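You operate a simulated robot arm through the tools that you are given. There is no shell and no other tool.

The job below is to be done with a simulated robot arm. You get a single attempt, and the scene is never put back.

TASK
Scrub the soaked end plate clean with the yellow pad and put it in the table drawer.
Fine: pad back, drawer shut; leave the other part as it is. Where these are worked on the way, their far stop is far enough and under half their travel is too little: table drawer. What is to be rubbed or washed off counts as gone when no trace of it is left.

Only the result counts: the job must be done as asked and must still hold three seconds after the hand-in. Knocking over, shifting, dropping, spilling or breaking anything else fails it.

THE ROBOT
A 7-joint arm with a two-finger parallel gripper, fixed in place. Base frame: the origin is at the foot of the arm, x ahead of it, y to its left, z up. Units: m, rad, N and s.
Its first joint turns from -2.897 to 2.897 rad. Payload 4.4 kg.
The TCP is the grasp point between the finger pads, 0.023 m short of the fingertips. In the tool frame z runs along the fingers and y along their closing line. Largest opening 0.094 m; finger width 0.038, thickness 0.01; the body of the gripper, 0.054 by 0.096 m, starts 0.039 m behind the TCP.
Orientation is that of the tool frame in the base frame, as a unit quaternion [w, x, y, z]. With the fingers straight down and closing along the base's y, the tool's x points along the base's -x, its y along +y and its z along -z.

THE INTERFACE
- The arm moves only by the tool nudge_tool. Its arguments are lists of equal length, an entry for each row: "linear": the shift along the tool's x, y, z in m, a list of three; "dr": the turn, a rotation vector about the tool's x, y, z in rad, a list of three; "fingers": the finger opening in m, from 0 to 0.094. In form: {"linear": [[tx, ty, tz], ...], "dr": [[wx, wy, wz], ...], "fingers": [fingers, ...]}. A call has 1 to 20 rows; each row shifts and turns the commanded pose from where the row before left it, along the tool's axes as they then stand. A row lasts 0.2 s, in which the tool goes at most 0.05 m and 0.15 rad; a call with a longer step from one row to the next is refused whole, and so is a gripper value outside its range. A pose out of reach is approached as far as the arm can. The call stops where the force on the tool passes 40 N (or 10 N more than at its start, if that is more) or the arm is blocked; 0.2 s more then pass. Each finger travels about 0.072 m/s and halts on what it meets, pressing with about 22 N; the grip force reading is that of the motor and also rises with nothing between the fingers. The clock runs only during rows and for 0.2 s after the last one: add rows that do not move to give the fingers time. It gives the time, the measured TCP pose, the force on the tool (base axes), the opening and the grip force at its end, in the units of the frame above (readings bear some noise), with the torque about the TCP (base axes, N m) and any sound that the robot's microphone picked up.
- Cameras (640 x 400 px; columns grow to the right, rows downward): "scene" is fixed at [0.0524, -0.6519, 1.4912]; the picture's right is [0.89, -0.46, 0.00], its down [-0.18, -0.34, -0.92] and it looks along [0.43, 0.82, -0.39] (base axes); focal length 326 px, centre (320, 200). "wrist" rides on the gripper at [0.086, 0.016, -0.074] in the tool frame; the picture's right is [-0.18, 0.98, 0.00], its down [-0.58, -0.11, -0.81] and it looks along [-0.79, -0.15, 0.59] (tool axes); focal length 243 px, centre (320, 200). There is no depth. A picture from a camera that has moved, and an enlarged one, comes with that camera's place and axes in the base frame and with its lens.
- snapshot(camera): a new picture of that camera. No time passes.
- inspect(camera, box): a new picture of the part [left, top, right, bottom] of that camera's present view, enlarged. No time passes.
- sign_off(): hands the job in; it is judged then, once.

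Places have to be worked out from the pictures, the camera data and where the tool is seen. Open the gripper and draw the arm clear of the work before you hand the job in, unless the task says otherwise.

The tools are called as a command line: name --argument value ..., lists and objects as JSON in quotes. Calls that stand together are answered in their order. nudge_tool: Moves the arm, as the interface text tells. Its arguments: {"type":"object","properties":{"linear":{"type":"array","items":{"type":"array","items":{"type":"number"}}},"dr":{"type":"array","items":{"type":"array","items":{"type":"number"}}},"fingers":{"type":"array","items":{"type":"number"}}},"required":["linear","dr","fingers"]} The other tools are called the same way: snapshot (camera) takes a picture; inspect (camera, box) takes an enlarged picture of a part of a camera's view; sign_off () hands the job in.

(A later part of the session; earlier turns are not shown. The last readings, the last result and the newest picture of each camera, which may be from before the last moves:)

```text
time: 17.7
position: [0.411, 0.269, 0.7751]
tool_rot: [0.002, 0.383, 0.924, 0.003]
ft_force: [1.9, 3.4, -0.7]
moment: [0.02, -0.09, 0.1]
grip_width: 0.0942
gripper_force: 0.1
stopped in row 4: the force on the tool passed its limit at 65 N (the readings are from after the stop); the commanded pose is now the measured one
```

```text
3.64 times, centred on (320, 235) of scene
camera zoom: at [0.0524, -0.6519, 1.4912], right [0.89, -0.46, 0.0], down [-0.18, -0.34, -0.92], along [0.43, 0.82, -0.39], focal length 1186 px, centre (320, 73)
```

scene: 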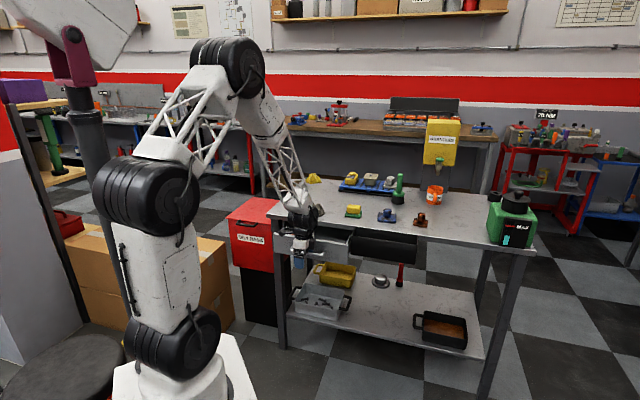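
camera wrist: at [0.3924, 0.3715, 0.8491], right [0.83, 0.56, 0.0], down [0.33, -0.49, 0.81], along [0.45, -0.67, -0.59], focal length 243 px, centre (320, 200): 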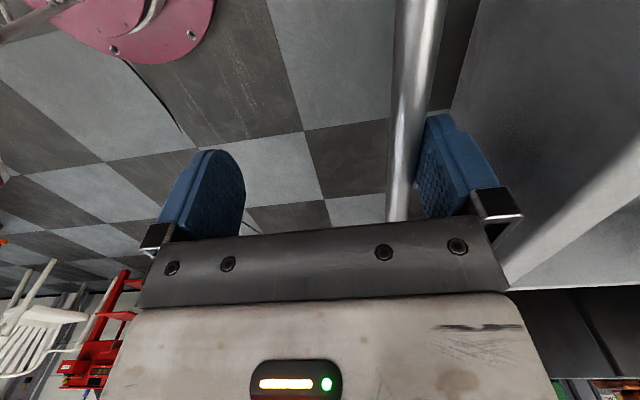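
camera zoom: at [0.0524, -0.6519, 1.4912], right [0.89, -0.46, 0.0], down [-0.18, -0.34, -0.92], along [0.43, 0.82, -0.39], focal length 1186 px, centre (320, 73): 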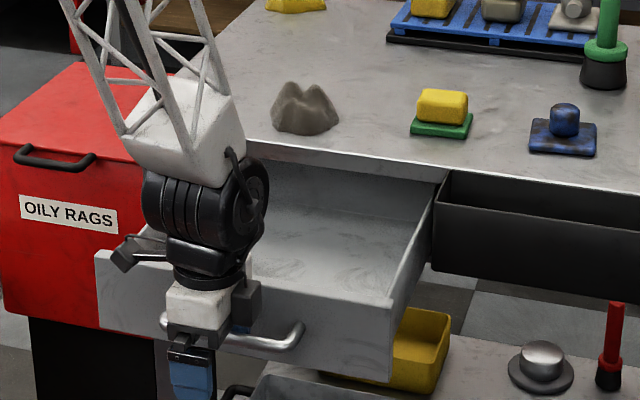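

The drawer has reached its far stop at about 0.24 m of travel. I relieve the contact by a few millimetres and lift the finger straight out.

nudge_tool --linear '[[0, 0.005, 0], [0, 0, -0.02], [0, 0, -0.04], [0, 0, -0.045], [0, 0, -0.045], [0, 0, -0.045], [0, 0, -0.045]]' --dr '[[0, 0, 0], [0, 0, 0], [0, 0, 0], [0, 0, 0], [0, 0, 0], [0, 0, 0], [0, 0, 0]]' --fingers '[0.094, 0.094, 0.094, 0.094, 0.094, 0.094, 0.094]'

inspect --camera "scene" --box '[240, 180, 400, 290]'

snapshot --camera "wrist"

```text
time: 19.3
position: [0.4126, 0.2735, 1.0153]
tool_rot: [0.001, 0.382, 0.924, 0.003]
ft_force: [0.8, -1.2, -0.5]
moment: [0.01, -0.01, 0.03]
grip_width: 0.0939
gripper_force: 0.0
```

```text
3.64 times, centred on (320, 235) of scene
camera zoom: at [0.0524, -0.6519, 1.4912], right [0.89, -0.46, 0.0], down [-0.18, -0.34, -0.92], along [0.43, 0.82, -0.39], focal length 1186 px, centre (320, 73)
```

zoom: 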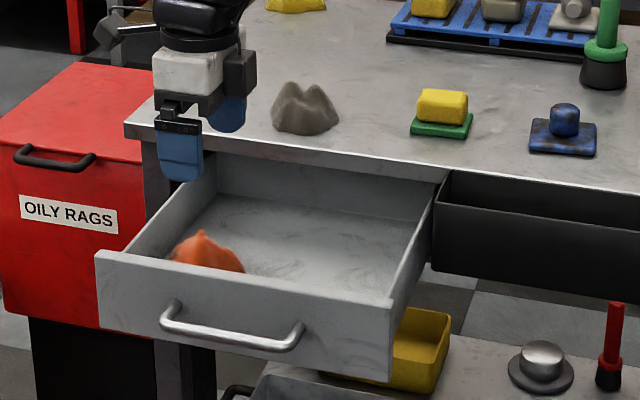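

```text
taken
camera wrist: at [0.3645, 0.3453, 1.0901], right [0.83, 0.56, 0.0], down [0.33, -0.49, 0.81], along [0.46, -0.66, -0.59], focal length 243 px, centre (320, 200)
```

wrist: 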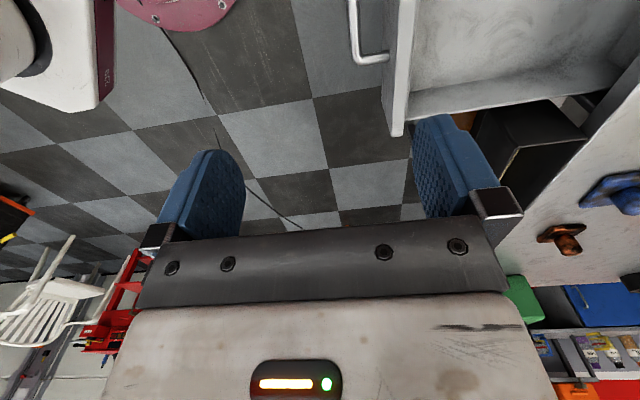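

The drawer is open, with an orange rag in its front-left corner and the right side free. Next I fly over to the pad, staying well above the table, and look at it from straight above.

nudge_tool --linear '[[-0.0155, 0.0455, 0], [-0.0155, 0.0455, 0], [-0.0155, 0.0455, 0], [-0.0155, 0.0455, 0], [-0.0155, 0.0455, 0], [-0.0155, 0.0455, 0], [-0.0155, 0.0455, 0], [-0.0155, 0.0455, 0], [-0.0155, 0.0455, 0]]' --dr '[[0, 0, 0], [0, 0, 0], [0, 0, 0], [0, 0, 0], [0, 0, 0], [0, 0, 0], [0, 0, 0], [0, 0, 0], [0, 0, 0]]' --fingers '[0.094, 0.094, 0.094, 0.094, 0.094, 0.094, 0.094, 0.094, 0.094]'

snapshot --camera "wrist"

snapshot --camera "scene"

```text
time: 21.3
position: [0.8007, 0.4618, 1.0176]
tool_rot: [0.002, 0.383, 0.924, 0.002]
ft_force: [-0.6, 0.1, 1.5]
moment: [0.01, 0.01, 0.02]
grip_width: 0.0939
gripper_force: 0.1
```

```text
taken
camera wrist: at [0.7522, 0.5333, 1.0935], right [0.83, 0.56, 0.01], down [0.33, -0.49, 0.81], along [0.46, -0.66, -0.59], focal length 243 px, centre (320, 200)
```

wrist: 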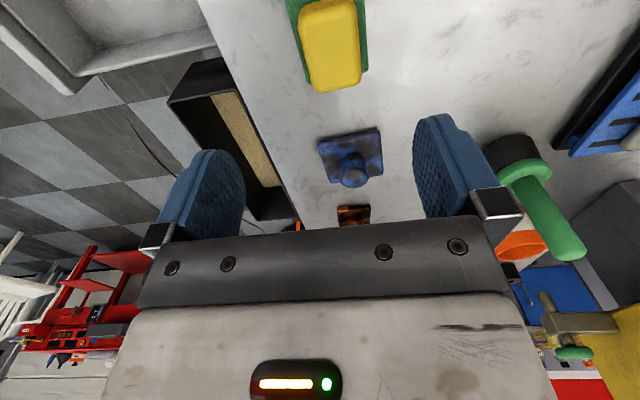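

```text
taken
```

scene: 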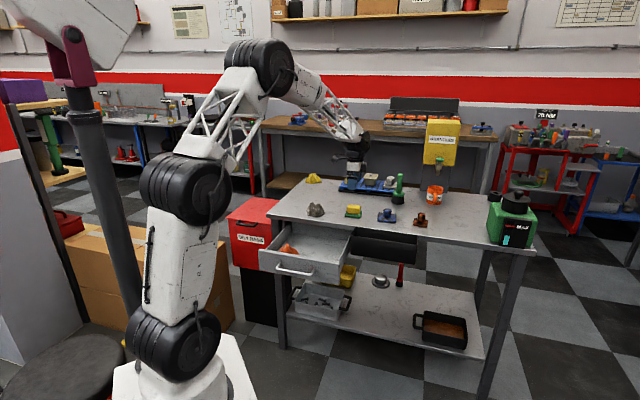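

I zoom on the pad to refine its center and edges relative to the fingers.

inspect --camera "wrist" --box '[260, 0, 420, 100]'

inspect --camera "wrist" --box '[290, 115, 410, 235]'

```text
4.00 times, centred on (340, 50) of wrist
camera zoom: at [0.7522, 0.5333, 1.0935], right [0.83, 0.56, 0.01], down [0.33, -0.49, 0.81], along [0.46, -0.66, -0.59], focal length 970 px, centre (240, 800)
```

zoom: 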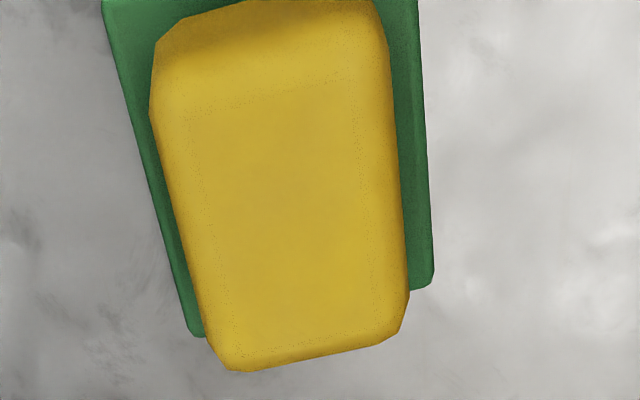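

```text
3.33 times, centred on (350, 175) of wrist
camera zoom: at [0.7522, 0.5333, 1.0935], right [0.83, 0.56, 0.01], down [0.33, -0.49, 0.81], along [0.46, -0.66, -0.59], focal length 809 px, centre (220, 283)
```

zoom: 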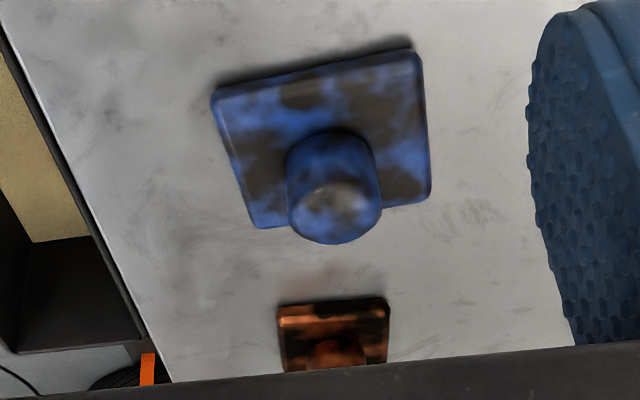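

The pad's center lies about 5 mm toward −e and 11 mm toward +n from the TCP, with its yellow block about 40 mm wide along n. I center over it and lower to grasp the yellow block.

nudge_tool --linear '[[0.005, 0.011, 0], [0, 0, 0.03], [0, 0, 0.03], [0, 0, 0.03], [0, 0, 0.015], [0, 0, 0.008]]' --dr '[[0, 0, 0], [0, 0, 0], [0, 0, 0], [0, 0, 0], [0, 0, 0], [0, 0, 0]]' --fingers '[0.094, 0.094, 0.094, 0.094, 0.094, 0.094]'

snapshot --camera "wrist"

inspect --camera "scene" --box '[320, 170, 400, 230]'

```text
time: 22.7
position: [0.8056, 0.4742, 0.9043]
tool_rot: [0.002, 0.383, 0.924, 0.002]
ft_force: [0.3, -1.0, 0.2]
moment: [-0.02, 0.01, 0.02]
grip_width: 0.0937
gripper_force: 0.1
```

```text
taken
camera wrist: at [0.756, 0.5461, 0.9797], right [0.83, 0.56, 0.01], down [0.33, -0.49, 0.81], along [0.46, -0.66, -0.59], focal length 243 px, centre (320, 200)
```

wrist: 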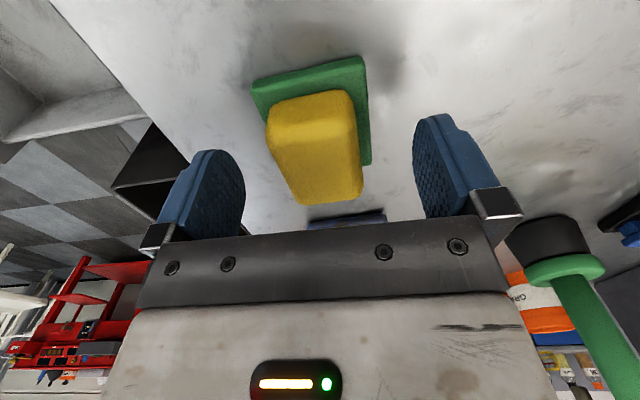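

```text
6.67 times, centred on (360, 200) of scene
camera zoom: at [0.0524, -0.6519, 1.4912], right [0.89, -0.46, 0.0], down [-0.18, -0.34, -0.92], along [0.43, 0.82, -0.39], focal length 2174 px, centre (53, 200)
```

zoom: 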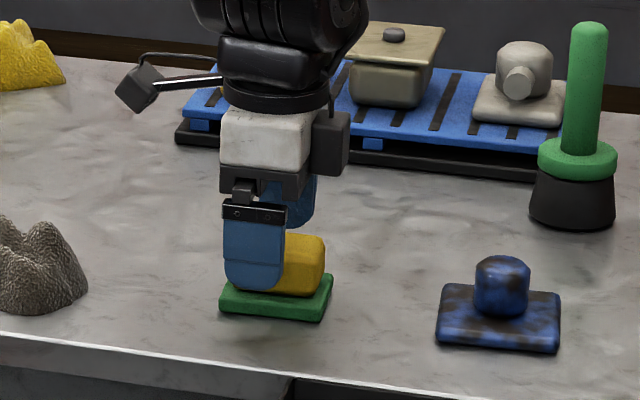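

The fingers straddle the yellow block with the tips just above the green base. I nudge 5 mm to center and close.

nudge_tool --linear '[[0.005, 0.002, 0], [0, 0, 0], [0, 0, 0], [0, 0, 0], [0, 0, 0], [0, 0, 0]]' --dr '[[0, 0, 0], [0, 0, 0], [0, 0, 0], [0, 0, 0], [0, 0, 0], [0, 0, 0]]' --fingers '[0.094, 0.06, 0.03, 0.02, 0.02, 0.02]'

inspect --camera "scene" --box '[320, 170, 400, 230]'

snapshot --camera "wrist"

```text
time: 24.1
position: [0.8013, 0.4789, 0.904]
tool_rot: [0.002, 0.383, 0.924, 0.002]
ft_force: [-0.7, -0.3, -0.1]
moment: [0.01, 0.05, -0.05]
grip_width: 0.0429
gripper_force: 22.0
```

```text
6.67 times, centred on (360, 200) of scene
camera zoom: at [0.0524, -0.6519, 1.4912], right [0.89, -0.46, 0.0], down [-0.18, -0.34, -0.92], along [0.43, 0.82, -0.39], focal length 2174 px, centre (53, 200)
```

zoom: 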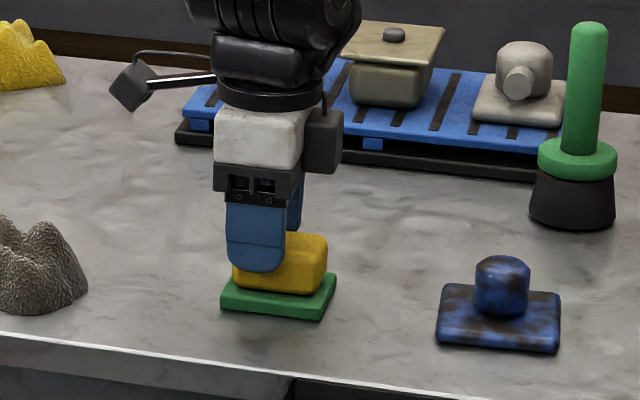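

```text
taken
camera wrist: at [0.7538, 0.5508, 0.9798], right [0.83, 0.56, 0.01], down [0.33, -0.49, 0.81], along [0.46, -0.66, -0.59], focal length 243 px, centre (320, 200)
```

wrist: 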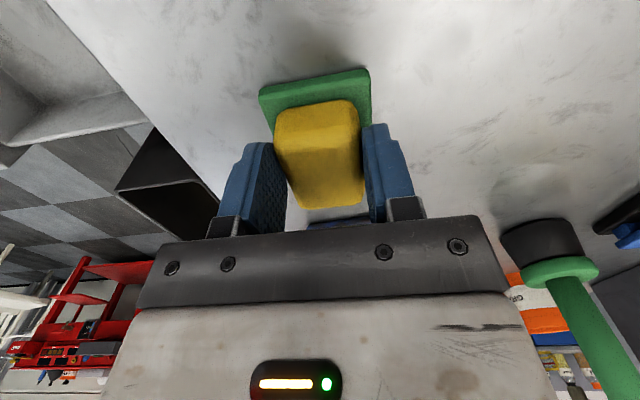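

Grip is on (43 mm, 22 N), but the scene view shows the fingers sitting about 1 cm off toward one end of the block. I open, shift 11 mm toward +e, lower 4 mm, and regrip centrally.

nudge_tool --linear '[[0, 0, 0], [0, 0, 0], [-0.011, 0, 0], [0, 0, 0.004], [0, 0, 0], [0, 0, 0], [0, 0, 0], [0, 0, 0]]' --dr '[[0, 0, 0], [0, 0, 0], [0, 0, 0], [0, 0, 0], [0, 0, 0], [0, 0, 0], [0, 0, 0], [0, 0, 0]]' --fingers '[0.065, 0.065, 0.065, 0.065, 0.03, 0.02, 0.02, 0.02]'

inspect --camera "scene" --box '[320, 170, 400, 230]'

snapshot --camera "wrist"

```text
time: 25.9
position: [0.8128, 0.4709, 0.9017]
tool_rot: [0.002, 0.383, 0.924, 0.002]
ft_force: [-0.1, -0.3, 2.1]
moment: [-0.05, 0.04, 0.03]
grip_width: 0.0429
gripper_force: 21.6
```

```text
6.67 times, centred on (360, 200) of scene
camera zoom: at [0.0524, -0.6519, 1.4912], right [0.89, -0.46, 0.0], down [-0.18, -0.34, -0.92], along [0.43, 0.82, -0.39], focal length 2174 px, centre (53, 200)
```

zoom: 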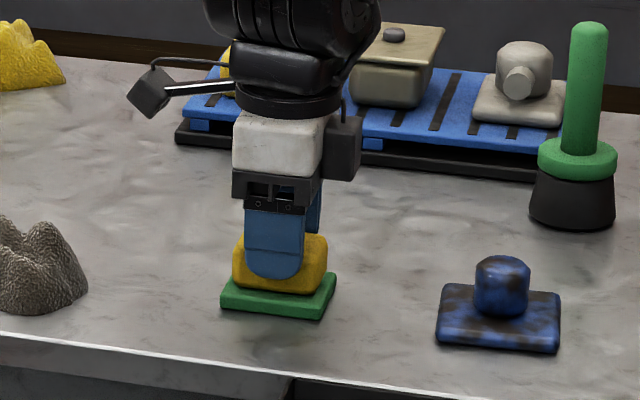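

```text
taken
camera wrist: at [0.7632, 0.5425, 0.9761], right [0.83, 0.56, 0.01], down [0.33, -0.49, 0.81], along [0.46, -0.66, -0.59], focal length 243 px, centre (320, 200)
```

wrist: 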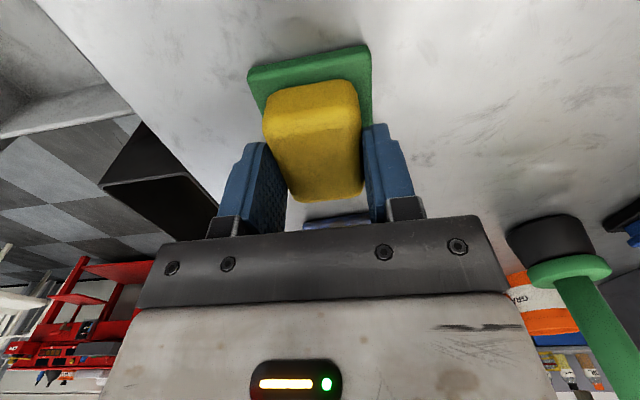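

The grip is now well centered; I note this pose (0.8128, 0.4709, 0.901) for returning the pad. I lift to see whether the green base comes along.

nudge_tool --linear '[[0, 0, -0.01], [0, 0, -0.02], [0, 0, -0.02], [0, 0, -0.02]]' --dr '[[0, 0, 0], [0, 0, 0], [0, 0, 0], [0, 0, 0]]' --fingers '[0.02, 0.02, 0.02, 0.02]'

inspect --camera "scene" --box '[320, 160, 400, 230]'

snapshot --camera "wrist"

```text
time: 26.9
position: [0.8136, 0.4704, 0.9708]
tool_rot: [0.0, 0.382, 0.924, 0.002]
ft_force: [0.2, -0.3, -0.7]
moment: [0.03, -0.01, -0.01]
grip_width: 0.0198
gripper_force: 0.1
```

```text
5.71 times, centred on (360, 195) of scene
camera zoom: at [0.0524, -0.6519, 1.4912], right [0.89, -0.46, 0.0], down [-0.18, -0.34, -0.92], along [0.43, 0.82, -0.39], focal length 1864 px, centre (91, 229)
```

zoom: 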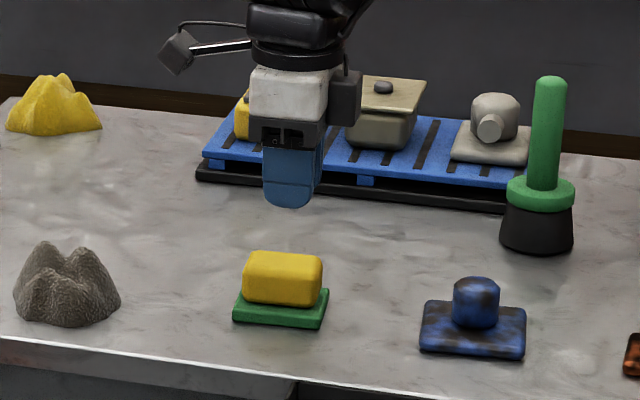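

```text
taken
camera wrist: at [0.764, 0.5422, 1.0455], right [0.83, 0.56, 0.0], down [0.33, -0.49, 0.81], along [0.46, -0.66, -0.59], focal length 243 px, centre (320, 200)
```

wrist: 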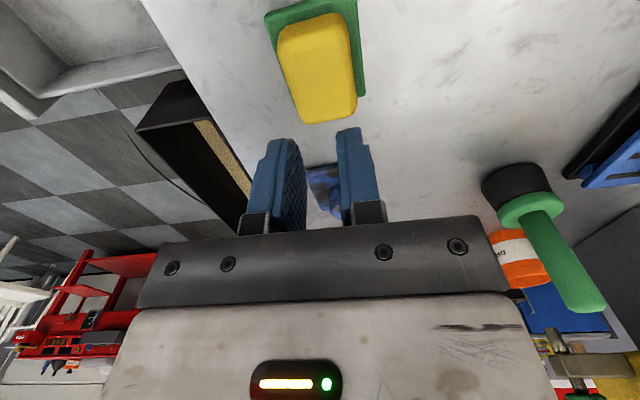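

The pad slipped out: the bite was too shallow, only on the top of the block. The pad is still standing where it was, so I open, go back down lower until the tips just reach the green lip, and check the force.

nudge_tool --linear '[[0, 0, 0], [0, 0, 0], [0, 0, 0], [0, 0, 0.03], [0, 0, 0.025], [0, 0, 0.015], [0, 0, 0.003]]' --dr '[[0, 0, 0], [0, 0, 0], [0, 0, 0], [0, 0, 0], [0, 0, 0], [0, 0, 0], [0, 0, 0]]' --fingers '[0.06, 0.075, 0.075, 0.075, 0.075, 0.075, 0.075]'

inspect --camera "scene" --box '[330, 180, 380, 225]'

```text
time: 28.5
position: [0.8124, 0.4706, 0.8968]
tool_rot: [0.002, 0.383, 0.924, 0.002]
ft_force: [0.0, -0.7, -0.1]
moment: [-0.01, 0.0, 0.03]
grip_width: 0.075
gripper_force: 0.0
```

```text
8.89 times, centred on (355, 202) of scene
camera zoom: at [0.0524, -0.6519, 1.4912], right [0.89, -0.46, 0.0], down [-0.18, -0.34, -0.92], along [0.43, 0.82, -0.39], focal length 2899 px, centre (9, 178)
```

zoom: 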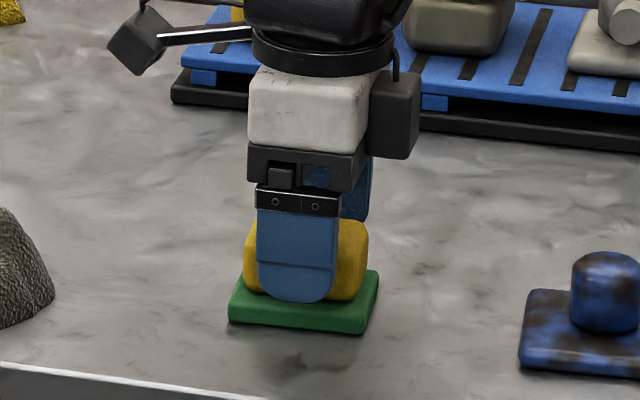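

No contact yet with the tips at z≈0.874. I narrow the fingers to just outside the block, over the green lip, then feel downward in small steps.

nudge_tool --linear '[[0, 0, 0], [0, 0, 0], [0, 0, 0.002], [0, 0, 0.002]]' --dr '[[0, 0, 0], [0, 0, 0], [0, 0, 0], [0, 0, 0]]' --fingers '[0.05, 0.05, 0.05, 0.05]'

nudge_tool --linear '[[0, 0, 0.002], [0, 0, 0]]' --dr '[[0, 0, 0], [0, 0, 0]]' --fingers '[0.05, 0.05]'

```text
time: 29.5
position: [0.8135, 0.4706, 0.8931]
tool_rot: [0.001, 0.383, 0.924, 0.002]
ft_force: [0.7, -0.6, 0.3]
moment: [0.01, 0.01, -0.03]
grip_width: 0.0499
gripper_force: 0.2
```

```text
time: 30.1
position: [0.8126, 0.4711, 0.8923]
tool_rot: [0.002, 0.383, 0.924, 0.001]
ft_force: [0.3, 0.3, -0.1]
moment: [-0.02, 0.0, 0.01]
grip_width: 0.0498
gripper_force: 0.0
```

Still free at tip height ≈0.869. Two more small steps down.

nudge_tool --linear '[[0, 0, 0.002], [0, 0, 0]]' --dr '[[0, 0, 0], [0, 0, 0]]' --fingers '[0.05, 0.05]'

inspect --camera "scene" --box '[330, 180, 380, 225]'

```text
time: 30.7
position: [0.8134, 0.4725, 0.8891]
tool_rot: [0.002, 0.384, 0.923, 0.002]
ft_force: [-0.5, 0.1, 0.2]
moment: [0.01, 0.02, -0.01]
grip_width: 0.05
gripper_force: 0.0
```

```text
8.89 times, centred on (355, 202) of scene
camera zoom: at [0.0524, -0.6519, 1.4912], right [0.89, -0.46, 0.0], down [-0.18, -0.34, -0.92], along [0.43, 0.82, -0.39], focal length 2899 px, centre (9, 178)
```

zoom: 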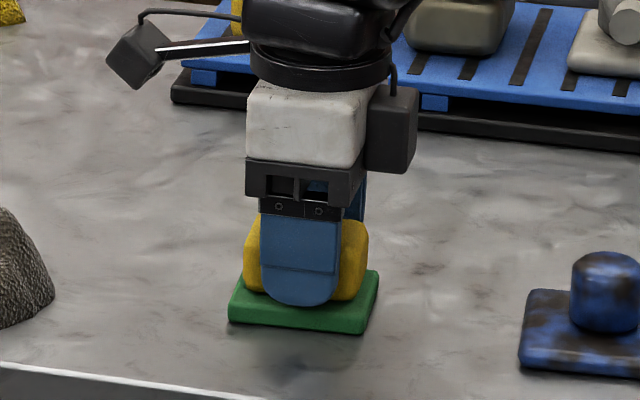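

The tips are right at the green lip with no contact force, giving a full-height bite on the yellow block. I close the grip.

nudge_tool --linear '[[0, 0, 0], [0, 0, 0], [0, 0, 0], [0, 0, 0]]' --dr '[[0, 0, 0], [0, 0, 0], [0, 0, 0], [0, 0, 0]]' --fingers '[0.03, 0.02, 0.02, 0.02]'

nudge_tool --linear '[[0, 0, -0.005], [0, 0, -0.005], [0, 0, -0.005]]' --dr '[[0, 0, 0], [0, 0, 0], [0, 0, 0]]' --fingers '[0.02, 0.02, 0.02]'

inspect --camera "scene" --box '[330, 180, 380, 225]'

```text
time: 31.7
position: [0.8125, 0.4724, 0.888]
tool_rot: [0.002, 0.383, 0.924, 0.002]
ft_force: [-0.2, 0.4, 0.6]
moment: [-0.04, 0.02, 0.0]
grip_width: 0.0433
gripper_force: 21.9
```

```text
time: 32.5
position: [0.8125, 0.4715, 0.9058]
tool_rot: [0.002, 0.383, 0.924, 0.002]
ft_force: [0.1, -0.7, 0.1]
moment: [0.01, 0.0, -0.01]
grip_width: 0.0434
gripper_force: 22.4
```

```text
8.89 times, centred on (355, 202) of scene
camera zoom: at [0.0524, -0.6519, 1.4912], right [0.89, -0.46, 0.0], down [-0.18, -0.34, -0.92], along [0.43, 0.82, -0.39], focal length 2899 px, centre (9, 178)
```

zoom: 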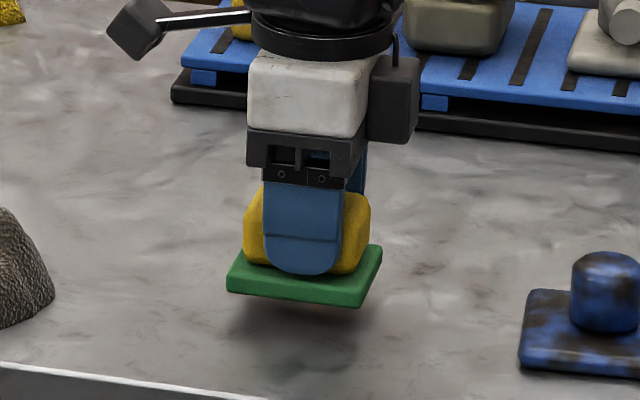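

The green layer is part of the pad and it lifts cleanly. I raise it and carry it over beside the blue plate's knob on the near side (e≈0.324).

nudge_tool --linear '[[0, 0, -0.022], [0, 0, -0.022], [-0.028, 0, 0], [-0.028, 0, 0], [-0.026, 0, 0]]' --dr '[[0, 0, 0], [0, 0, 0], [0, 0, 0], [0, 0, 0], [0, 0, 0]]' --fingers '[0.02, 0.02, 0.02, 0.02, 0.02]'

inspect --camera "scene" --box '[340, 170, 420, 230]'

snapshot --camera "wrist"

```text
time: 33.7
position: [0.8707, 0.4147, 0.95]
tool_rot: [0.001, 0.382, 0.924, 0.002]
ft_force: [0.4, 0.3, -1.0]
moment: [0.02, -0.04, -0.02]
grip_width: 0.0433
gripper_force: 21.6
```

```text
6.67 times, centred on (380, 200) of scene
camera zoom: at [0.0524, -0.6519, 1.4912], right [0.89, -0.46, 0.0], down [-0.18, -0.34, -0.92], along [0.43, 0.82, -0.39], focal length 2174 px, centre (-80, 200)
```

zoom: 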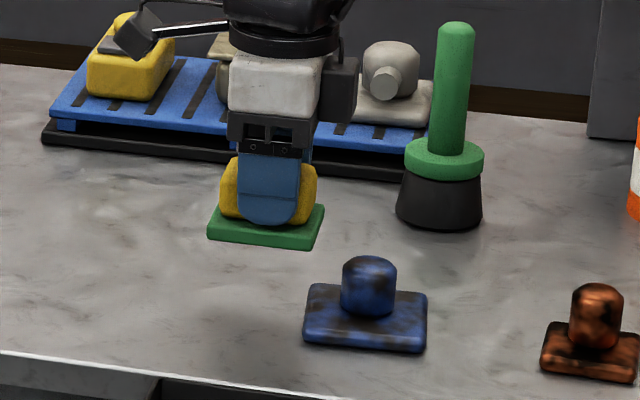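

```text
taken
camera wrist: at [0.8214, 0.4856, 1.0255], right [0.83, 0.56, 0.01], down [0.33, -0.49, 0.81], along [0.46, -0.66, -0.59], focal length 243 px, centre (320, 200)
```

wrist: 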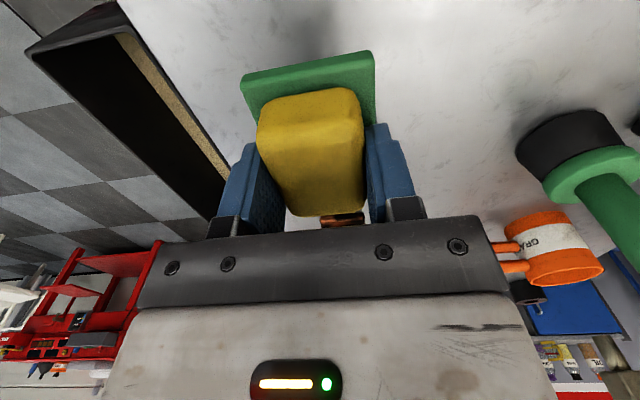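

The pad hangs beside the plate, whose center I now put at e≈0.385, n≈0.909. I shift 6 mm toward it and lower in steps, feeling for contact with the plate's near flange.

nudge_tool --linear '[[-0.006, 0, 0], [0, 0, 0.02], [0, 0, 0.015], [0, 0, 0.008]]' --dr '[[0, 0, 0], [0, 0, 0], [0, 0, 0], [0, 0, 0]]' --fingers '[0.02, 0.02, 0.02, 0.02]'

inspect --camera "scene" --box '[350, 180, 410, 230]'

```text
time: 34.7
position: [0.8741, 0.4092, 0.9076]
tool_rot: [0.002, 0.383, 0.924, 0.002]
ft_force: [1.1, 0.3, -0.7]
moment: [0.01, -0.03, -0.04]
grip_width: 0.0436
gripper_force: 22.3
```

```text
8.00 times, centred on (380, 205) of scene
camera zoom: at [0.0524, -0.6519, 1.4912], right [0.89, -0.46, 0.0], down [-0.18, -0.34, -0.92], along [0.43, 0.82, -0.39], focal length 2609 px, centre (-160, 160)
```

zoom: 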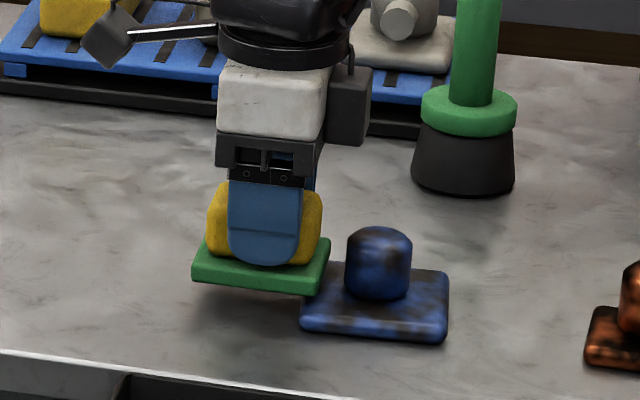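

The pad's edge is over the plate's near flange, clear of the knob. I continue down in 3 mm steps to find contact.

nudge_tool --linear '[[0, 0, 0.003], [0, 0, 0.003]]' --dr '[[0, 0, 0], [0, 0, 0]]' --fingers '[0.02, 0.02]'

nudge_tool --linear '[[0, 0, 0.002], [0, 0, 0]]' --dr '[[0, 0, 0], [0, 0, 0]]' --fingers '[0.02, 0.02]'

```text
time: 35.3
position: [0.8744, 0.4097, 0.9018]
tool_rot: [0.002, 0.383, 0.924, 0.003]
ft_force: [-0.7, -1.3, 6.6]
moment: [-0.29, 0.05, -0.04]
grip_width: 0.0433
gripper_force: 22.5
```

```text
time: 35.9
position: [0.875, 0.4101, 0.8997]
tool_rot: [0.002, 0.382, 0.924, 0.003]
ft_force: [0.2, 2.6, 16.1]
moment: [-0.24, -0.13, -0.01]
grip_width: 0.0435
gripper_force: 21.9
```

Contact found at TCP z≈0.902 with 16 N now. I ease by 1 mm and make back-and-forth strokes along n on this flange, then look.

nudge_tool --linear '[[0, 0, -0.001], [0, 0.012, 0], [0, 0.012, 0], [0, -0.012, 0], [0, -0.012, 0], [0, -0.012, 0], [0, -0.012, 0], [0, 0.012, 0], [0, 0.012, 0], [0, 0.012, 0], [0, 0.012, 0], [0, -0.012, 0], [0, -0.012, 0], [0, 0, 0]]' --dr '[[0, 0, 0], [0, 0, 0], [0, 0, 0], [0, 0, 0], [0, 0, 0], [0, 0, 0], [0, 0, 0], [0, 0, 0], [0, 0, 0], [0, 0, 0], [0, 0, 0], [0, 0, 0], [0, 0, 0], [0, 0, 0]]' --fingers '[0.02, 0.02, 0.02, 0.02, 0.02, 0.02, 0.02, 0.02, 0.02, 0.02, 0.02, 0.02, 0.02, 0.02]'

inspect --camera "scene" --box '[350, 180, 410, 230]'

```text
time: 38.9
position: [0.8749, 0.4085, 0.8988]
tool_rot: [0.001, 0.384, 0.924, 0.002]
ft_force: [0.3, 0.5, 0.9]
moment: [0.01, -0.02, 0.0]
grip_width: 0.0434
gripper_force: 22.0
```

```text
8.00 times, centred on (380, 205) of scene
camera zoom: at [0.0524, -0.6519, 1.4912], right [0.89, -0.46, 0.0], down [-0.18, -0.34, -0.92], along [0.43, 0.82, -0.39], focal length 2609 px, centre (-160, 160)
```

zoom: 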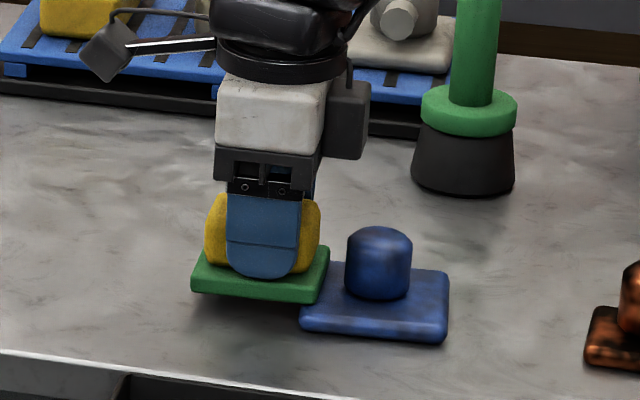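

It works: the stain has faded strongly over the whole blue plate. I press 2 mm more to keep contact and continue stroking.

nudge_tool --linear '[[0, 0, 0.002], [0, 0.012, 0], [0, 0.012, 0], [0, -0.012, 0], [0, -0.012, 0], [0, -0.012, 0], [0, -0.012, 0], [0, 0.012, 0], [0, 0.012, 0], [0, 0.012, 0], [0, 0.012, 0], [0, -0.012, 0], [0, -0.012, 0], [0, 0, 0]]' --dr '[[0, 0, 0], [0, 0, 0], [0, 0, 0], [0, 0, 0], [0, 0, 0], [0, 0, 0], [0, 0, 0], [0, 0, 0], [0, 0, 0], [0, 0, 0], [0, 0, 0], [0, 0, 0], [0, 0, 0], [0, 0, 0]]' --fingers '[0.02, 0.02, 0.02, 0.02, 0.02, 0.02, 0.02, 0.02, 0.02, 0.02, 0.02, 0.02, 0.02, 0.02]'

inspect --camera "scene" --box '[350, 180, 410, 230]'

inspect --camera "scene" --box '[374, 200, 410, 226]'

```text
time: 41.9
position: [0.8744, 0.41, 0.897]
tool_rot: [0.002, 0.383, 0.924, 0.002]
ft_force: [0.1, 2.1, 6.3]
moment: [-0.08, -0.1, 0.04]
grip_width: 0.0434
gripper_force: 21.7
```

```text
8.00 times, centred on (380, 205) of scene
camera zoom: at [0.0524, -0.6519, 1.4912], right [0.89, -0.46, 0.0], down [-0.18, -0.34, -0.92], along [0.43, 0.82, -0.39], focal length 2609 px, centre (-160, 160)
```

zoom: 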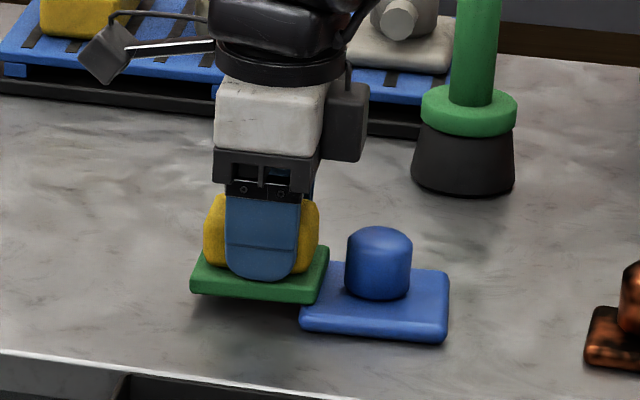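

```text
15.38 times, centred on (392, 213) of scene
camera zoom: at [0.0524, -0.6519, 1.4912], right [0.89, -0.46, 0.0], down [-0.18, -0.34, -0.92], along [0.43, 0.82, -0.39], focal length 5018 px, centre (-788, 0)
```

zoom: 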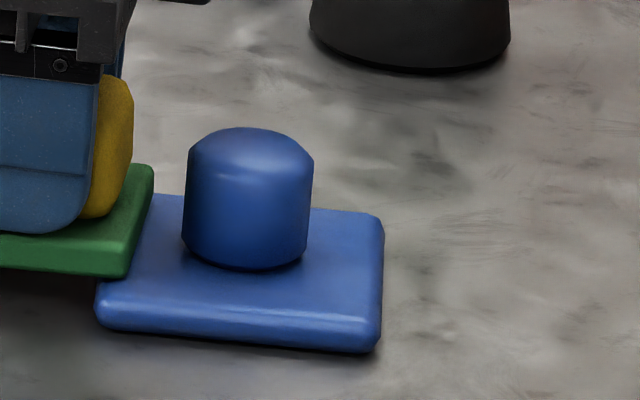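

The blue plate looks clean, and the sharp wet sheen is gone too, which supports it having been the soaked one. I do one more set of strokes to leave no trace.

nudge_tool --linear '[[0, 0, 0.001], [0, 0.012, 0], [0, 0.012, 0], [0, -0.012, 0], [0, -0.012, 0], [0, -0.012, 0], [0, -0.012, 0], [0, 0.012, 0], [0, 0.012, 0], [0, 0.012, 0], [0, 0.012, 0], [0, -0.012, 0], [0, -0.012, 0], [0, 0, -0.01], [0, 0, -0.02], [0, 0, -0.02]]' --dr '[[0, 0, 0], [0, 0, 0], [0, 0, 0], [0, 0, 0], [0, 0, 0], [0, 0, 0], [0, 0, 0], [0, 0, 0], [0, 0, 0], [0, 0, 0], [0, 0, 0], [0, 0, 0], [0, 0, 0], [0, 0, 0], [0, 0, 0], [0, 0, 0]]' --fingers '[0.02, 0.02, 0.02, 0.02, 0.02, 0.02, 0.02, 0.02, 0.02, 0.02, 0.02, 0.02, 0.02, 0.02, 0.02, 0.02]'

inspect --camera "scene" --box '[374, 200, 410, 226]'

inspect --camera "scene" --box '[340, 170, 420, 230]'

snapshot --camera "wrist"

```text
time: 45.3
position: [0.8733, 0.4083, 0.9443]
tool_rot: [0.002, 0.384, 0.923, 0.003]
ft_force: [0.6, 0.0, -0.7]
moment: [-0.01, -0.02, -0.01]
grip_width: 0.0436
gripper_force: 21.5
```

```text
15.38 times, centred on (392, 213) of scene
camera zoom: at [0.0524, -0.6519, 1.4912], right [0.89, -0.46, 0.0], down [-0.18, -0.34, -0.92], along [0.43, 0.82, -0.39], focal length 5018 px, centre (-788, 0)
```

zoom: 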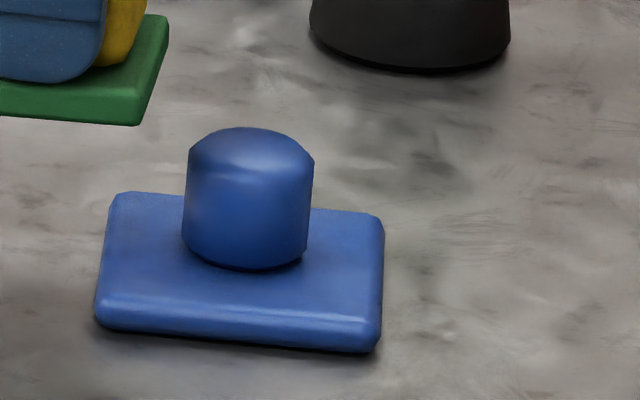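

```text
6.67 times, centred on (380, 200) of scene
camera zoom: at [0.0524, -0.6519, 1.4912], right [0.89, -0.46, 0.0], down [-0.18, -0.34, -0.92], along [0.43, 0.82, -0.39], focal length 2174 px, centre (-80, 200)
```

zoom: 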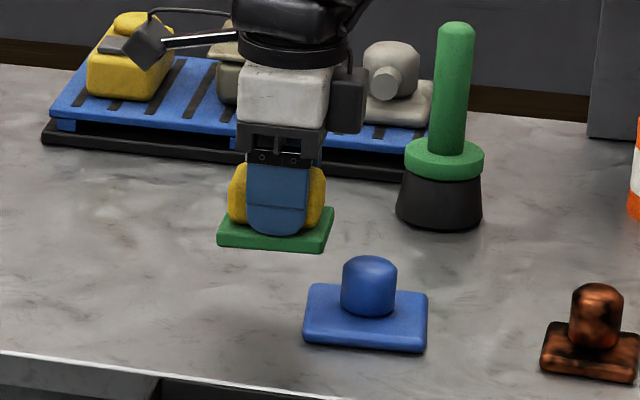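

```text
taken
camera wrist: at [0.8251, 0.4805, 1.0194], right [0.83, 0.56, 0.0], down [0.33, -0.49, 0.81], along [0.46, -0.66, -0.59], focal length 243 px, centre (320, 200)
```

wrist: 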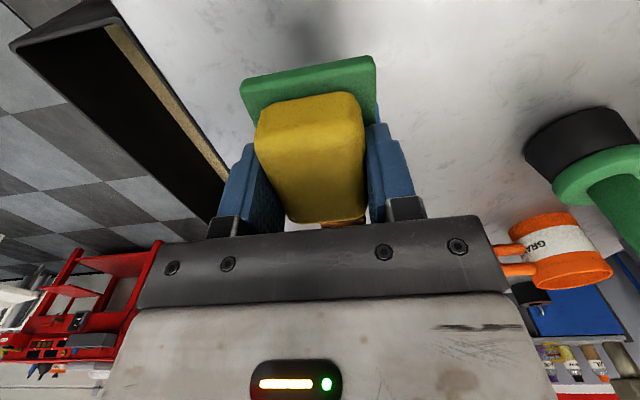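

The plate is spotless. I carry the pad back over its original spot and lower it.

nudge_tool --linear '[[0.03, 0.001, 0], [0.03, 0.001, 0], [0.028, 0, 0], [0, 0, 0.02], [0, 0, 0.02], [0, 0, 0.01]]' --dr '[[0, 0, 0], [0, 0, 0], [0, 0, 0], [0, 0, 0], [0, 0, 0], [0, 0, 0]]' --fingers '[0.02, 0.02, 0.02, 0.02, 0.02, 0.02]'

inspect --camera "scene" --box '[330, 180, 380, 225]'

```text
time: 46.7
position: [0.8139, 0.4723, 0.8952]
tool_rot: [0.001, 0.383, 0.924, 0.002]
ft_force: [-0.2, -0.3, 0.1]
moment: [-0.02, -0.02, -0.03]
grip_width: 0.0433
gripper_force: 21.9
```

```text
8.89 times, centred on (355, 202) of scene
camera zoom: at [0.0524, -0.6519, 1.4912], right [0.89, -0.46, 0.0], down [-0.18, -0.34, -0.92], along [0.43, 0.82, -0.39], focal length 2899 px, centre (9, 178)
```

zoom: 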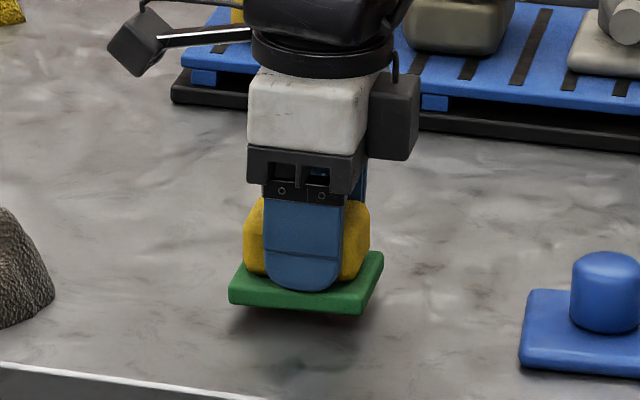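

The pad hovers just above its spot. I lower in small steps until it touches the table.

nudge_tool --linear '[[0, 0, 0.004], [0, 0, 0.003], [0, 0, 0]]' --dr '[[0, 0, 0], [0, 0, 0], [0, 0, 0]]' --fingers '[0.02, 0.02, 0.02]'

nudge_tool --linear '[[0, 0, 0.002], [0, 0, 0]]' --dr '[[0, 0, 0], [0, 0, 0]]' --fingers '[0.02, 0.02]'

```text
time: 47.5
position: [0.814, 0.4733, 0.8894]
tool_rot: [0.001, 0.384, 0.923, 0.002]
ft_force: [-0.8, 0.0, -0.4]
moment: [-0.02, 0.02, -0.01]
grip_width: 0.0433
gripper_force: 21.8
```

```text
time: 48.1
position: [0.8129, 0.4725, 0.8882]
tool_rot: [0.001, 0.383, 0.924, 0.002]
ft_force: [0.6, -0.2, 3.4]
moment: [0.01, 0.14, -0.05]
grip_width: 0.0432
gripper_force: 22.4
```

Contact begins (3.4 N) at nearly the same height as at pick-up. I press 1 mm more to level it and then open the fingers.

nudge_tool --linear '[[0, 0, 0.001], [0, 0, 0], [0, 0, 0], [0, 0, 0], [0, 0, 0]]' --dr '[[0, 0, 0], [0, 0, 0], [0, 0, 0], [0, 0, 0], [0, 0, 0]]' --fingers '[0.02, 0.045, 0.05, 0.06, 0.07]'

inspect --camera "scene" --box '[330, 180, 380, 225]'

```text
time: 49.3
position: [0.814, 0.4719, 0.8852]
tool_rot: [0.001, 0.383, 0.924, 0.003]
ft_force: [-0.4, 0.3, -0.5]
moment: [-0.01, 0.0, 0.0]
grip_width: 0.07
gripper_force: 0.1
```

```text
8.89 times, centred on (355, 202) of scene
camera zoom: at [0.0524, -0.6519, 1.4912], right [0.89, -0.46, 0.0], down [-0.18, -0.34, -0.92], along [0.43, 0.82, -0.39], focal length 2899 px, centre (9, 178)
```

zoom: 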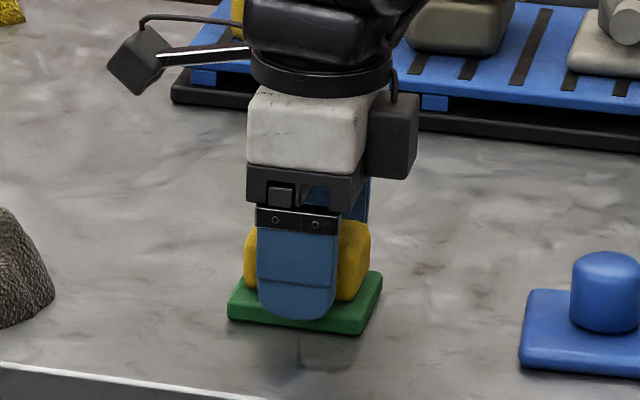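

The pad sits where it was. I lift clear and move over toward the clean plate.

nudge_tool --linear '[[0, 0, -0.02], [0, 0, -0.03], [0, 0, -0.035], [0, 0, -0.035], [-0.03, 0, 0], [-0.03, 0, 0], [-0.03, 0, 0]]' --dr '[[0, 0, 0], [0, 0, 0], [0, 0, 0], [0, 0, 0], [0, 0, 0], [0, 0, 0], [0, 0, 0]]' --fingers '[0.08, 0.094, 0.094, 0.094, 0.094, 0.094, 0.094]'

snapshot --camera "wrist"

snapshot --camera "scene"

```text
time: 50.9
position: [0.8769, 0.4099, 1.0061]
tool_rot: [0.001, 0.382, 0.924, 0.002]
ft_force: [0.3, -1.1, 0.0]
moment: [0.02, 0.0, -0.01]
grip_width: 0.094
gripper_force: 0.1
```

```text
taken
camera wrist: at [0.8285, 0.4815, 1.0815], right [0.83, 0.56, 0.01], down [0.33, -0.49, 0.81], along [0.46, -0.66, -0.59], focal length 243 px, centre (320, 200)
```

wrist: 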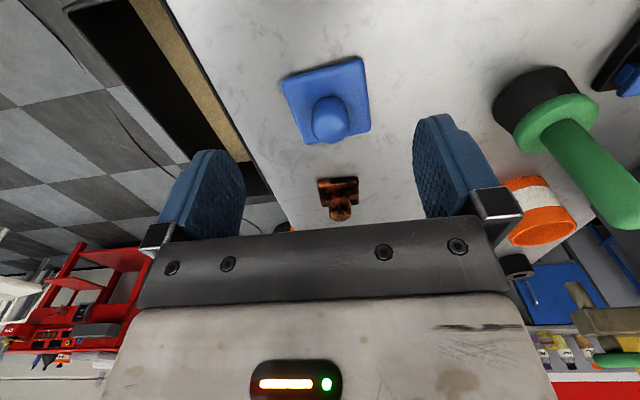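

```text
taken
```

scene: 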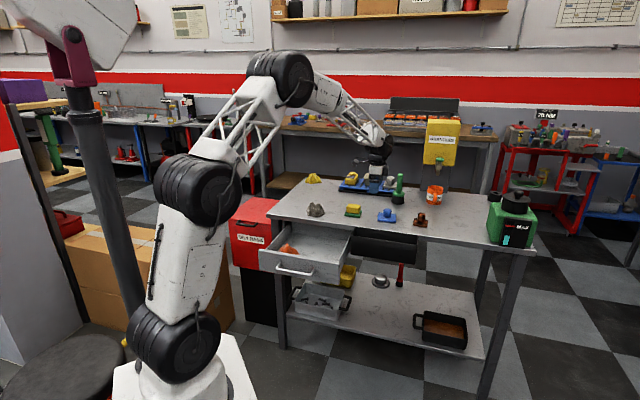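

Let me zoom on the plate's knob to compute its center for grasping.

inspect --camera "wrist" --box '[265, 40, 395, 160]'

```text
3.33 times, centred on (330, 100) of wrist
camera zoom: at [0.8285, 0.4815, 1.0815], right [0.83, 0.56, 0.01], down [0.33, -0.49, 0.81], along [0.46, -0.66, -0.59], focal length 809 px, centre (287, 533)
```

zoom: 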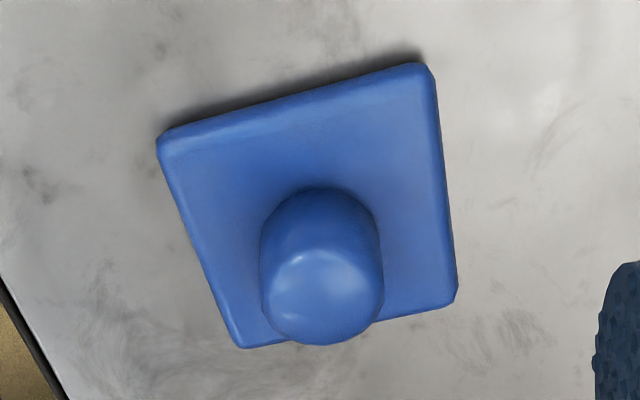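

The plate is clean from here too. The knob center works out at e≈0.385, n≈0.910, so I move above it, check that I can reach, and lower halfway.

nudge_tool --linear '[[-0.018, 0, 0], [-0.018, 0, 0], [-0.018, 0, 0], [0, 0, 0.03], [0, 0, 0.03]]' --dr '[[0, 0, 0], [0, 0, 0], [0, 0, 0], [0, 0, 0], [0, 0, 0]]' --fingers '[0.094, 0.094, 0.094, 0.094, 0.094]'

snapshot --camera "wrist"

inspect --camera "scene" --box '[350, 170, 430, 230]'

```text
time: 52.1
position: [0.9177, 0.3741, 0.9471]
tool_rot: [0.002, 0.383, 0.924, 0.003]
ft_force: [-0.4, 0.4, 0.8]
moment: [0.0, 0.01, -0.02]
grip_width: 0.0941
gripper_force: 0.0
```

```text
taken
camera wrist: at [0.8682, 0.4446, 1.0213], right [0.83, 0.56, 0.01], down [0.33, -0.49, 0.81], along [0.46, -0.66, -0.59], focal length 243 px, centre (320, 200)
```

wrist: 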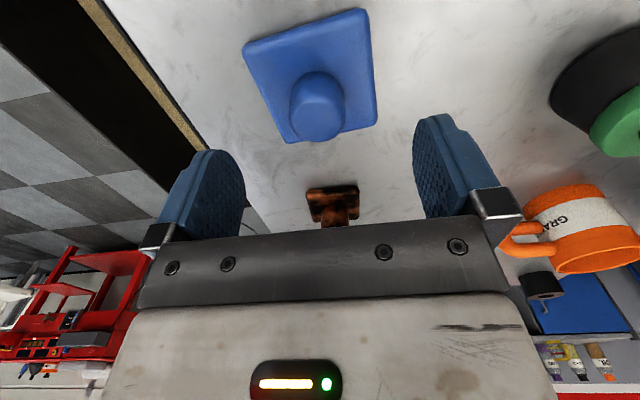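

```text
6.67 times, centred on (390, 200) of scene
camera zoom: at [0.0524, -0.6519, 1.4912], right [0.89, -0.46, 0.0], down [-0.18, -0.34, -0.92], along [0.43, 0.82, -0.39], focal length 2174 px, centre (-147, 200)
```

zoom: 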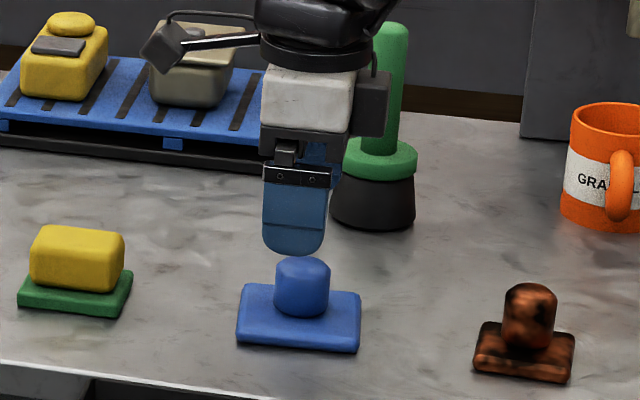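

I'm nearly centered over the knob (3 mm correction). I lower so the tips end just above the flange.

nudge_tool --linear '[[0.003, -0.002, 0], [0, 0, 0.025], [0, 0, 0.02], [0, 0, 0.009], [0, 0, 0]]' --dr '[[0, 0, 0], [0, 0, 0], [0, 0, 0], [0, 0, 0], [0, 0, 0]]' --fingers '[0.094, 0.08, 0.07, 0.06, 0.055]'

inspect --camera "scene" --box '[360, 180, 410, 225]'

snapshot --camera "wrist"

```text
time: 53.3
position: [0.9117, 0.3717, 0.8927]
tool_rot: [0.001, 0.383, 0.924, 0.002]
ft_force: [0.0, 0.0, 0.5]
moment: [-0.02, -0.03, 0.01]
grip_width: 0.055
gripper_force: 0.1
```

```text
8.89 times, centred on (385, 202) of scene
camera zoom: at [0.0524, -0.6519, 1.4912], right [0.89, -0.46, 0.0], down [-0.18, -0.34, -0.92], along [0.43, 0.82, -0.39], focal length 2899 px, centre (-258, 178)
```

zoom: 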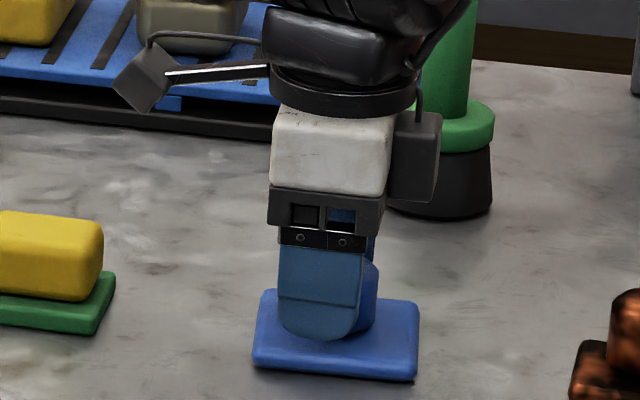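

```text
taken
camera wrist: at [0.8636, 0.4442, 0.9674], right [0.83, 0.56, 0.01], down [0.33, -0.49, 0.81], along [0.46, -0.66, -0.59], focal length 243 px, centre (320, 200)
```

wrist: 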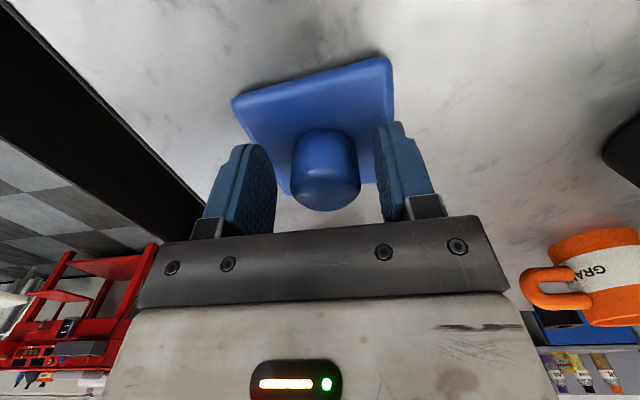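

The knob is centered between the fingers. I lower 3 mm more and close.

nudge_tool --linear '[[0, 0, 0.003], [0, 0, 0], [0, 0, 0], [0, 0, 0], [0, 0, 0]]' --dr '[[0, 0, 0], [0, 0, 0], [0, 0, 0], [0, 0, 0], [0, 0, 0]]' --fingers '[0.055, 0.03, 0.015, 0.015, 0.015]'

nudge_tool --linear '[[0, 0, -0.004], [0, 0, -0.006], [0, 0, -0.01]]' --dr '[[0, 0, 0], [0, 0, 0], [0, 0, 0]]' --fingers '[0.015, 0.015, 0.015]'

inspect --camera "scene" --box '[360, 180, 410, 225]'

```text
time: 54.5
position: [0.9129, 0.3718, 0.8906]
tool_rot: [0.002, 0.383, 0.924, 0.001]
ft_force: [-0.9, 0.2, 2.8]
moment: [-0.13, 0.15, -0.03]
grip_width: 0.0353
gripper_force: 22.0
```

```text
time: 55.3
position: [0.9129, 0.3721, 0.9098]
tool_rot: [0.002, 0.383, 0.924, 0.002]
ft_force: [0.3, 0.2, -2.1]
moment: [0.01, 0.01, 0.0]
grip_width: 0.0353
gripper_force: 22.0
```

```text
8.89 times, centred on (385, 202) of scene
camera zoom: at [0.0524, -0.6519, 1.4912], right [0.89, -0.46, 0.0], down [-0.18, -0.34, -0.92], along [0.43, 0.82, -0.39], focal length 2899 px, centre (-258, 178)
```

zoom: 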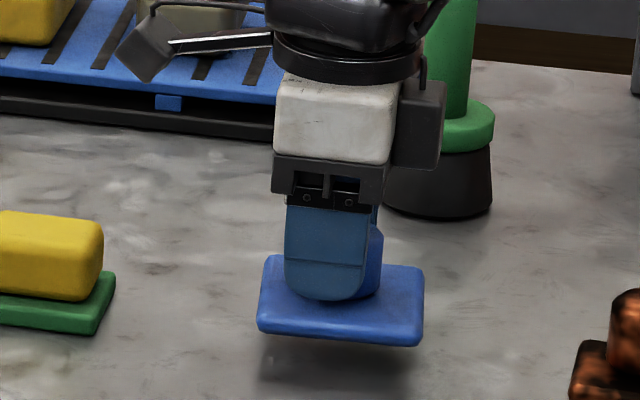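

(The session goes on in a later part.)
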